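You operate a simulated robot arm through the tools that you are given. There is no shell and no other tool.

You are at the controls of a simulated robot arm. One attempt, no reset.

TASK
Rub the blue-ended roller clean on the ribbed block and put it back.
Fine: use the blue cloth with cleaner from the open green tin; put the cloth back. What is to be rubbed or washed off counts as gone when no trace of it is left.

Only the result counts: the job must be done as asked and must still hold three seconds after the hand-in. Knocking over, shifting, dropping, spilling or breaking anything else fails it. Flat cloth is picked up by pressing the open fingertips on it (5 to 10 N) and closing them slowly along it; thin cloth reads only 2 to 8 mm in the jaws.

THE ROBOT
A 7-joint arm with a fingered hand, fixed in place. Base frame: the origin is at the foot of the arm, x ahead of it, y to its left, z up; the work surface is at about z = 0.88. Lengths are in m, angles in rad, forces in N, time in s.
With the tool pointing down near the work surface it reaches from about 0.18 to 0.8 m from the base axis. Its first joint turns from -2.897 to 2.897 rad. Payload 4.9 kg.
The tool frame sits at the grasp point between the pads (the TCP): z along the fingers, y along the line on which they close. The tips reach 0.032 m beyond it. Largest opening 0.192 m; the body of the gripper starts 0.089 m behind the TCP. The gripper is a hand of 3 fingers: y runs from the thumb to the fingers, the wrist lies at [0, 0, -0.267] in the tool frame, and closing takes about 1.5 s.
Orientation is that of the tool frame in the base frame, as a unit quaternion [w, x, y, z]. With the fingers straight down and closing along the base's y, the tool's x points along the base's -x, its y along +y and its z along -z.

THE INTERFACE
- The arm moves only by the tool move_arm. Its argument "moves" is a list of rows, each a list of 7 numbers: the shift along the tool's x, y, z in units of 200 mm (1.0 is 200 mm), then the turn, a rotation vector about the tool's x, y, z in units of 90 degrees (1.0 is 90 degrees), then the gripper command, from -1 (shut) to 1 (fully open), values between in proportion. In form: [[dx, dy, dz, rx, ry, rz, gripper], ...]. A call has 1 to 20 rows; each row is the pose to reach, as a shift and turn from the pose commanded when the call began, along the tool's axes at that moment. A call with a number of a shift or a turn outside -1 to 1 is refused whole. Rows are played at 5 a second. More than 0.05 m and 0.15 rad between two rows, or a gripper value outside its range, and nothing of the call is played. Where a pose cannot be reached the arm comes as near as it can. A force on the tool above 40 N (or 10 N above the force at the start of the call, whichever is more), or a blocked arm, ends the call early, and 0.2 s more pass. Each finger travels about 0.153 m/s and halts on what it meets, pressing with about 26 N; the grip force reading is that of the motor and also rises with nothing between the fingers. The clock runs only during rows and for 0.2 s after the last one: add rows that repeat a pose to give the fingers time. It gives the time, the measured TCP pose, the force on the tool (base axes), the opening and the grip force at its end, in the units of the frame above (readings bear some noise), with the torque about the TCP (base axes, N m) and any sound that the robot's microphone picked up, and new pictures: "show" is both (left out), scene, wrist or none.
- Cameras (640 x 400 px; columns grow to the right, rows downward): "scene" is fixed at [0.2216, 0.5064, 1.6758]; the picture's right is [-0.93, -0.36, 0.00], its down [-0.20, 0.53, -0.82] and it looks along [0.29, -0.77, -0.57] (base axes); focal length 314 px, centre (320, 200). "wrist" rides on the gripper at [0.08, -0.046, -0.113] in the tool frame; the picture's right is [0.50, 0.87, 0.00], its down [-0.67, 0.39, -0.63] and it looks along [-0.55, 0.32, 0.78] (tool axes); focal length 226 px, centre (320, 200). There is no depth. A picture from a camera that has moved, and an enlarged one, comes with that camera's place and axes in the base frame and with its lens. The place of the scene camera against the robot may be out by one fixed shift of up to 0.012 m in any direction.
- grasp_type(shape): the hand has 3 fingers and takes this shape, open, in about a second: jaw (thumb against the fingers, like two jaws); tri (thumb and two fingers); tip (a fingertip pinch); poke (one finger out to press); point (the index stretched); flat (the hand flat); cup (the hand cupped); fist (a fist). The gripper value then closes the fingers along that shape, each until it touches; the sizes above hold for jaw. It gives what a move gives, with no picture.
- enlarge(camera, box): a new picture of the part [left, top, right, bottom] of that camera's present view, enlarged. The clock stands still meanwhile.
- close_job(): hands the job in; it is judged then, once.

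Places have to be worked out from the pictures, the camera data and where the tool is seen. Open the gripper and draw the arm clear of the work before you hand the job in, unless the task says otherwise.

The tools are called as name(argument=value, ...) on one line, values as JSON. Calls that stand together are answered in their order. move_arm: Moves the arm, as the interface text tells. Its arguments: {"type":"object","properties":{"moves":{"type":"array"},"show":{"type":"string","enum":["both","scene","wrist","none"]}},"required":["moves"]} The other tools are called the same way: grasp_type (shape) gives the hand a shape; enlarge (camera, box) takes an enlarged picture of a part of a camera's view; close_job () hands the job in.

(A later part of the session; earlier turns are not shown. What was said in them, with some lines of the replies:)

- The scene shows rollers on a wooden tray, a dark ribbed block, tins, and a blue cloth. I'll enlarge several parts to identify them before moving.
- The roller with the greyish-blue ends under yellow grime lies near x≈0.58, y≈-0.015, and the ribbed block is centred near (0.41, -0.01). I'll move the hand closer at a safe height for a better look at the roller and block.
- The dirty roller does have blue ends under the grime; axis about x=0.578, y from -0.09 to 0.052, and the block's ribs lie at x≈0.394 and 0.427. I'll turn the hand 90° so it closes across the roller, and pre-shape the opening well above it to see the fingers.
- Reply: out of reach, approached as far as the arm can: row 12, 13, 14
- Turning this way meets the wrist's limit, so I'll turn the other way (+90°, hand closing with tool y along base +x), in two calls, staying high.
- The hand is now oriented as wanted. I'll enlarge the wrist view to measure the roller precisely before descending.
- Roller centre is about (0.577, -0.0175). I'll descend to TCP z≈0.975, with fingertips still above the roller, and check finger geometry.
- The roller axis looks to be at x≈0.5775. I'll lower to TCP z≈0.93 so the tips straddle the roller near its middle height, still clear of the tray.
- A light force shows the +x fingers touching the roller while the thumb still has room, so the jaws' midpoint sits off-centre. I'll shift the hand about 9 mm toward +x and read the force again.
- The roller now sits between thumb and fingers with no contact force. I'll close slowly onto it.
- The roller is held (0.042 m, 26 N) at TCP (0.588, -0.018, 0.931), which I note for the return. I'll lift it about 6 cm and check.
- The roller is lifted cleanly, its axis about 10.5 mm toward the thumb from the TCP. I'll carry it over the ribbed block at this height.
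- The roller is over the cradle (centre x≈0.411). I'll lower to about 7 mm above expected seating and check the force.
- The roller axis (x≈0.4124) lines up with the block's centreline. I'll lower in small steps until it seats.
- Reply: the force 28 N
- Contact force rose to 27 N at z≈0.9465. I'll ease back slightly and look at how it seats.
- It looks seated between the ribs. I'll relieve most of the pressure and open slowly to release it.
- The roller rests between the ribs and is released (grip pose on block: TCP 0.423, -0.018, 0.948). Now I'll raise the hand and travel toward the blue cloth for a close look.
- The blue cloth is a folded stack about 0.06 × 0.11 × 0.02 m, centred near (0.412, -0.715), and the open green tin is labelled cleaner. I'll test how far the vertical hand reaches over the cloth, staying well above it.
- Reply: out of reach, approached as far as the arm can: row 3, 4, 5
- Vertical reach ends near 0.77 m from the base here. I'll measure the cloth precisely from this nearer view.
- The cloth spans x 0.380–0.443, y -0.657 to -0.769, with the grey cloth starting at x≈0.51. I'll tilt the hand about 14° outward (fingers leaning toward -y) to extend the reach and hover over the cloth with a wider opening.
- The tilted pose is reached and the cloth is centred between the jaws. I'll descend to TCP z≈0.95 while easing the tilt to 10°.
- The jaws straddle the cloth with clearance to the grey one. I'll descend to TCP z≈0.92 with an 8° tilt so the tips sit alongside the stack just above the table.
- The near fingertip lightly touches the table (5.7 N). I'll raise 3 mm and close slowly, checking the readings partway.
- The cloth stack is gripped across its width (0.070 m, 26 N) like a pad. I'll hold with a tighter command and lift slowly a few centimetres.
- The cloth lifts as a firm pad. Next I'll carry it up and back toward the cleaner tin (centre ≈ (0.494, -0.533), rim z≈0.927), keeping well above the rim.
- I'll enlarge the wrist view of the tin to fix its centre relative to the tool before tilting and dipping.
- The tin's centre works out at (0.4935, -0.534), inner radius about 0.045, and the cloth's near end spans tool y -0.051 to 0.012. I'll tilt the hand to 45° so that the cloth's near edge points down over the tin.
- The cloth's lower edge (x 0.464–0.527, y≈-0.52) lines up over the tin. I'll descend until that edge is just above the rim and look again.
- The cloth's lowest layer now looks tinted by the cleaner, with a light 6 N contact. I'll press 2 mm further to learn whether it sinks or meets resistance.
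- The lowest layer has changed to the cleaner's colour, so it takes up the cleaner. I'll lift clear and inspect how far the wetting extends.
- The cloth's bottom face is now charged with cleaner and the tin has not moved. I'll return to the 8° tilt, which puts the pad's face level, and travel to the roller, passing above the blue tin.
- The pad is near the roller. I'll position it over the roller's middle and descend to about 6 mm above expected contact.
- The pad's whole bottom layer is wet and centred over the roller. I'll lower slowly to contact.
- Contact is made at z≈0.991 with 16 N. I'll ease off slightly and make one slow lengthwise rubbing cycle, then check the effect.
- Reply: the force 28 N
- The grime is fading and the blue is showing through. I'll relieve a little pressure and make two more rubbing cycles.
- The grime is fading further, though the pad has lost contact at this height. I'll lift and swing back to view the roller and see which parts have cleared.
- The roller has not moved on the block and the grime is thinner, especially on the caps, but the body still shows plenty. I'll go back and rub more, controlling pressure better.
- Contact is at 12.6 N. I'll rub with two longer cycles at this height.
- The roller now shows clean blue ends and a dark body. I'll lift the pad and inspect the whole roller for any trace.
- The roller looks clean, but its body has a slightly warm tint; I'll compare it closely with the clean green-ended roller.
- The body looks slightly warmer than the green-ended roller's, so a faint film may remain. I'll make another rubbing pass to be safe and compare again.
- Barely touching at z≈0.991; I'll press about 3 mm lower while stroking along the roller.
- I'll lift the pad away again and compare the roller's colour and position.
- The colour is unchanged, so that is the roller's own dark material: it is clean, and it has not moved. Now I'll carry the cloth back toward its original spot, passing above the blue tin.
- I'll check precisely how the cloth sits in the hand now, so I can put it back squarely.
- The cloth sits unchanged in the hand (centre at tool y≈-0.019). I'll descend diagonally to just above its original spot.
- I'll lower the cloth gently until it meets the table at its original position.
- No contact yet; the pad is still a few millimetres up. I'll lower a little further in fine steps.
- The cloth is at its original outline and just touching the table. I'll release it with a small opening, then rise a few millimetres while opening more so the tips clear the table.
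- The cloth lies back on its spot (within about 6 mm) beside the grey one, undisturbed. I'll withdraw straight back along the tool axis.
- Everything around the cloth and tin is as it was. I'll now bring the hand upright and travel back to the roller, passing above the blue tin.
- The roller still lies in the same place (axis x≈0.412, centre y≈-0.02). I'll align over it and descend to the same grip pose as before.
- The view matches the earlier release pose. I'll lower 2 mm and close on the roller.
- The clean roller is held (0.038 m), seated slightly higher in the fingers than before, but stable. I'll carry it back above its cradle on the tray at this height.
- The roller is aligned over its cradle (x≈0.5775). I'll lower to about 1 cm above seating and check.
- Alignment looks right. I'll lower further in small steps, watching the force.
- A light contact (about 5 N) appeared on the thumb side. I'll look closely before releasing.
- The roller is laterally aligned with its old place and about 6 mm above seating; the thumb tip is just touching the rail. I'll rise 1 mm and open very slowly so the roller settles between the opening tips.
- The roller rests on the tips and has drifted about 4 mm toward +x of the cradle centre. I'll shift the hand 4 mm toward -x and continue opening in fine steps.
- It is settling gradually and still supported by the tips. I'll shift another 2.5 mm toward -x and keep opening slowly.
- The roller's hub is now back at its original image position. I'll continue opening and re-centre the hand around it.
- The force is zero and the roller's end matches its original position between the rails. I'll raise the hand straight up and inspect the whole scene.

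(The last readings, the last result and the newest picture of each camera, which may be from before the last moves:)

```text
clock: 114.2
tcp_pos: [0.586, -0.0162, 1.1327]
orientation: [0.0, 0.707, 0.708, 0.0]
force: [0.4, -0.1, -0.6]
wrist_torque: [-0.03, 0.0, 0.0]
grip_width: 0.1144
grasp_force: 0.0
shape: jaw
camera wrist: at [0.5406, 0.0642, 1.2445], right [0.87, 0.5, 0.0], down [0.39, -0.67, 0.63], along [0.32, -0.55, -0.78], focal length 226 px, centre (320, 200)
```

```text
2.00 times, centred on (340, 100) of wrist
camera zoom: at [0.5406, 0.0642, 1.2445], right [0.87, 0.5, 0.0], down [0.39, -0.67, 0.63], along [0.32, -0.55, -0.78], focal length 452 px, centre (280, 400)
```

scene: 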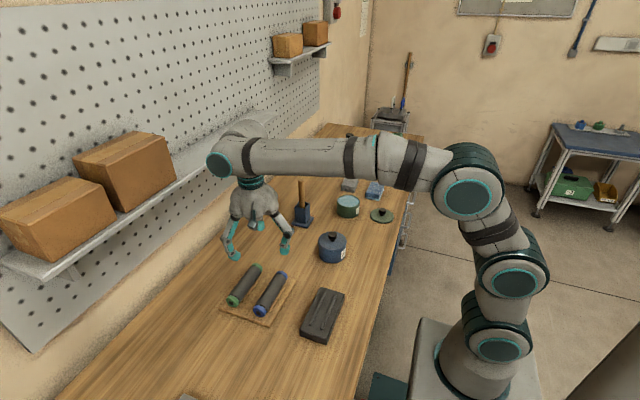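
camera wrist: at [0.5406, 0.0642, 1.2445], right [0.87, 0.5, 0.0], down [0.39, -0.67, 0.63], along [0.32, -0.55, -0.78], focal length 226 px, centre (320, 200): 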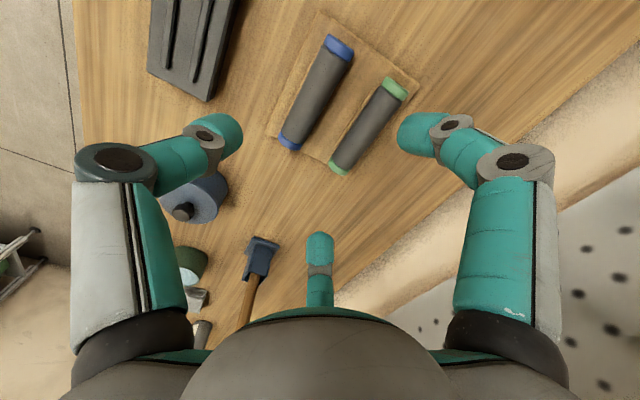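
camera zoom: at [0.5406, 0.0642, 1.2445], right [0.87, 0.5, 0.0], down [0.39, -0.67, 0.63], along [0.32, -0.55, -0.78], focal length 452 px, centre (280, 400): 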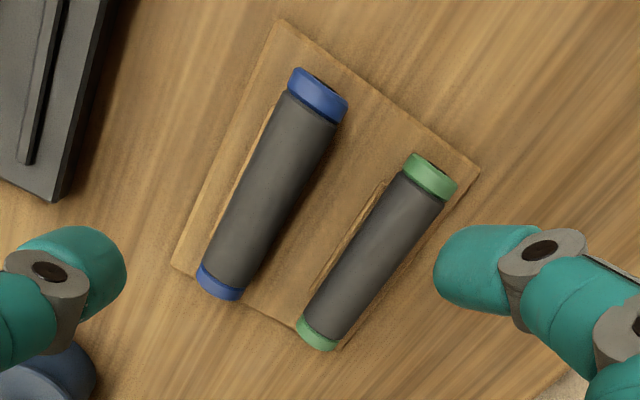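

The blue-ended roller sits exactly where it began, clean, and the tray, block and tins are unmoved. I'll open the hand fully, draw it up and clear, and verify the cloth and the rest once more.

move_arm(moves=[[0, -0.05, -0.1, 0, 0, 0, 0.4], [-0.1, -0.1, -0.2, 0, 0, 0, 0.6], [-0.2, -0.15, -0.3, 0, 0, 0, 0.8], [-0.3, -0.2, -0.4, 0, 0, 0, 1], [-0.4, -0.25, -0.5, 0, 0, 0, 1], [-0.5, -0.3, -0.5, 0, 0, 0, 1], [-0.5, -0.3, -0.5, 0, 0, 0, 1], [-0.5, -0.3, -0.5, 0, 0, 0, 1]])

enlarge(camera="scene", box=[280, 110, 430, 270])

enlarge(camera="scene", box=[220, 255, 300, 330])

```text
clock: 116.0
tcp_pos: [0.528, -0.1205, 1.2306]
orientation: [-0.001, 0.706, 0.708, 0.0]
force: [0.2, 0.5, 0.1]
wrist_torque: [0.01, 0.02, 0.01]
grip_width: 0.1917
grasp_force: 0.1
shape: jaw
camera wrist: at [0.4824, -0.0404, 1.3436], right [0.87, 0.5, 0.0], down [0.39, -0.67, 0.63], along [0.32, -0.55, -0.78], focal length 226 px, centre (320, 200)
```

scene: 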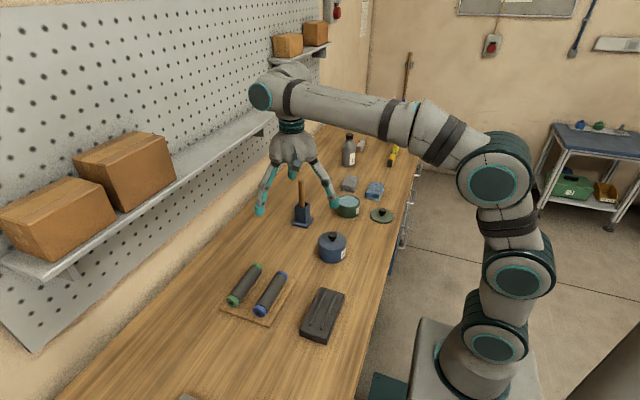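
wrist: 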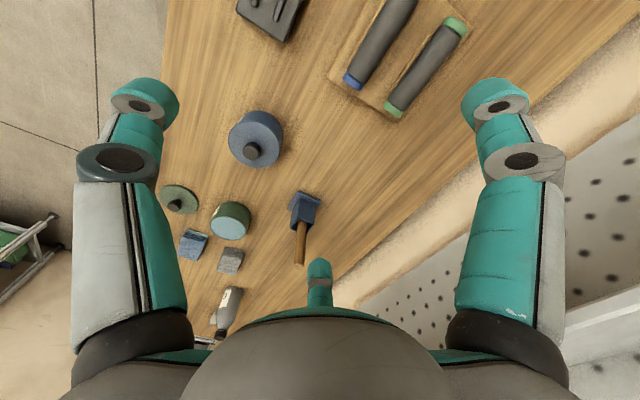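

```text
2.50 times, centred on (355, 190) of scene
camera zoom: at [0.2216, 0.5064, 1.6758], right [-0.93, -0.36, 0.0], down [-0.2, 0.53, -0.82], along [0.29, -0.77, -0.57], focal length 785 px, centre (232, 225)
```

zoom: 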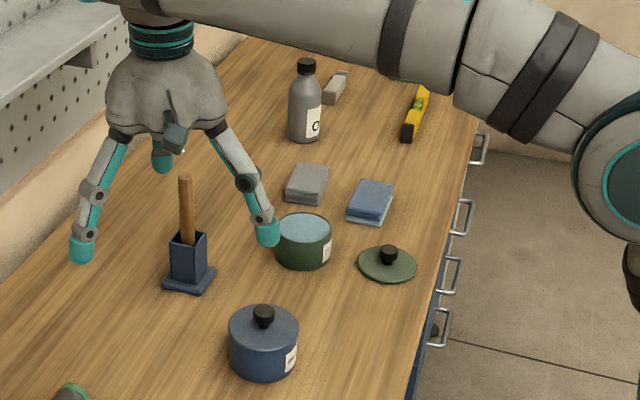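

```text
5.33 times, centred on (260, 292) of scene
camera zoom: at [0.2216, 0.5064, 1.6758], right [-0.93, -0.36, 0.0], down [-0.2, 0.53, -0.82], along [0.29, -0.77, -0.57], focal length 1674 px, centre (640, -293)
```

zoom: 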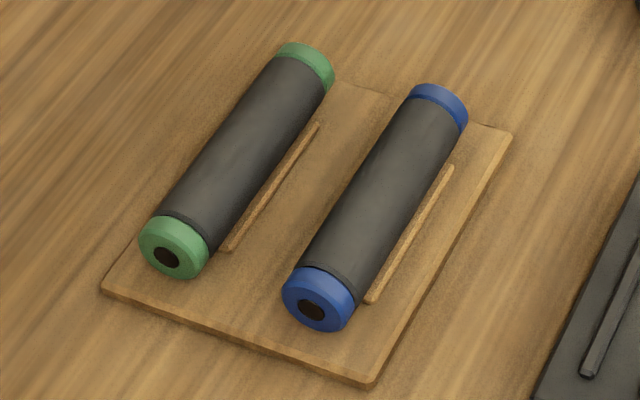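

Everything is in place. One last close colour comparison of both rollers side by side, to be sure no film remains.

enlarge(camera="scene", box=[240, 265, 285, 310])

enlarge(camera="wrist", box=[330, 0, 480, 120])

```text
8.89 times, centred on (262, 288) of scene
camera zoom: at [0.2216, 0.5064, 1.6758], right [-0.93, -0.36, 0.0], down [-0.2, 0.53, -0.82], along [0.29, -0.77, -0.57], focal length 2791 px, centre (831, -578)
```

zoom: 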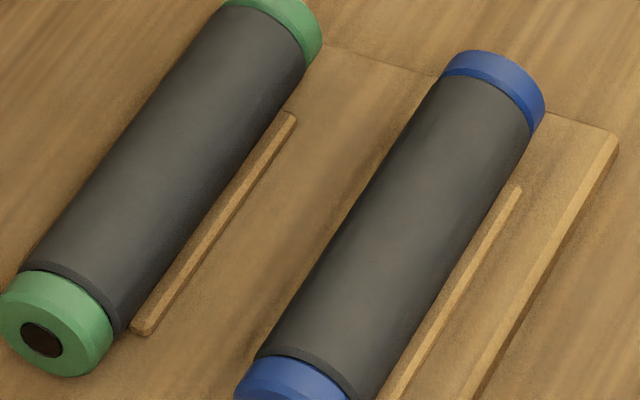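

```text
3.33 times, centred on (405, 60) of wrist
camera zoom: at [0.4824, -0.0404, 1.3436], right [0.87, 0.5, 0.0], down [0.39, -0.67, 0.63], along [0.32, -0.55, -0.78], focal length 754 px, centre (37, 667)
```

zoom: 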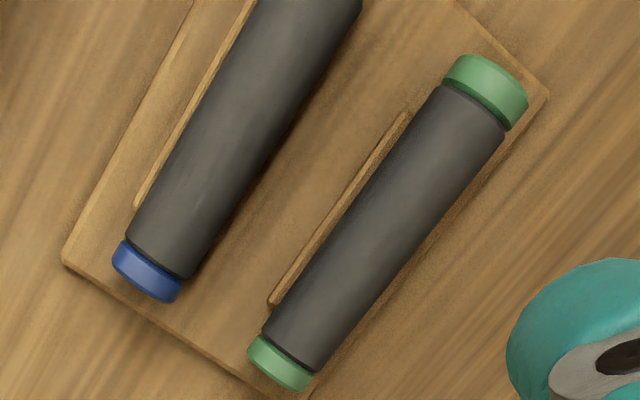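

Both rollers now have the same clean dark bodies, and the blue-ended one lies back in its cradle. The cloth is back within about 6 mm of its spot, the tins, block and tray are undisturbed, and the hand is open and clear. I'm handing in the job.

close_job()

```text
The job is handed in.
```

I cleaned the blue-ended roller on the ribbed block and put it back in its place on the tray. I've handed the job in but haven't had the verdict.

- **Roller:** I rubbed it with the blue cloth wetted from the open green tin. No grime shows in any view I took, and its body colour now matches the green-ended roller's. I didn't turn it over to look at its underside.
- **Cloth:** It is back on its spot beside the grey cloth, about 6 mm off in x from where it started. Its bottom layer still shows cleaner.
- **Everything else:** The tray, block, tins, tin lid and the other items look unmoved in the final pictures. The hand is open and clear of the work.

When I put the roller back, it sat higher in the fingers than on the first lift. I lowered it slowly into the cradle rather than dropping it, and it ended where it started.
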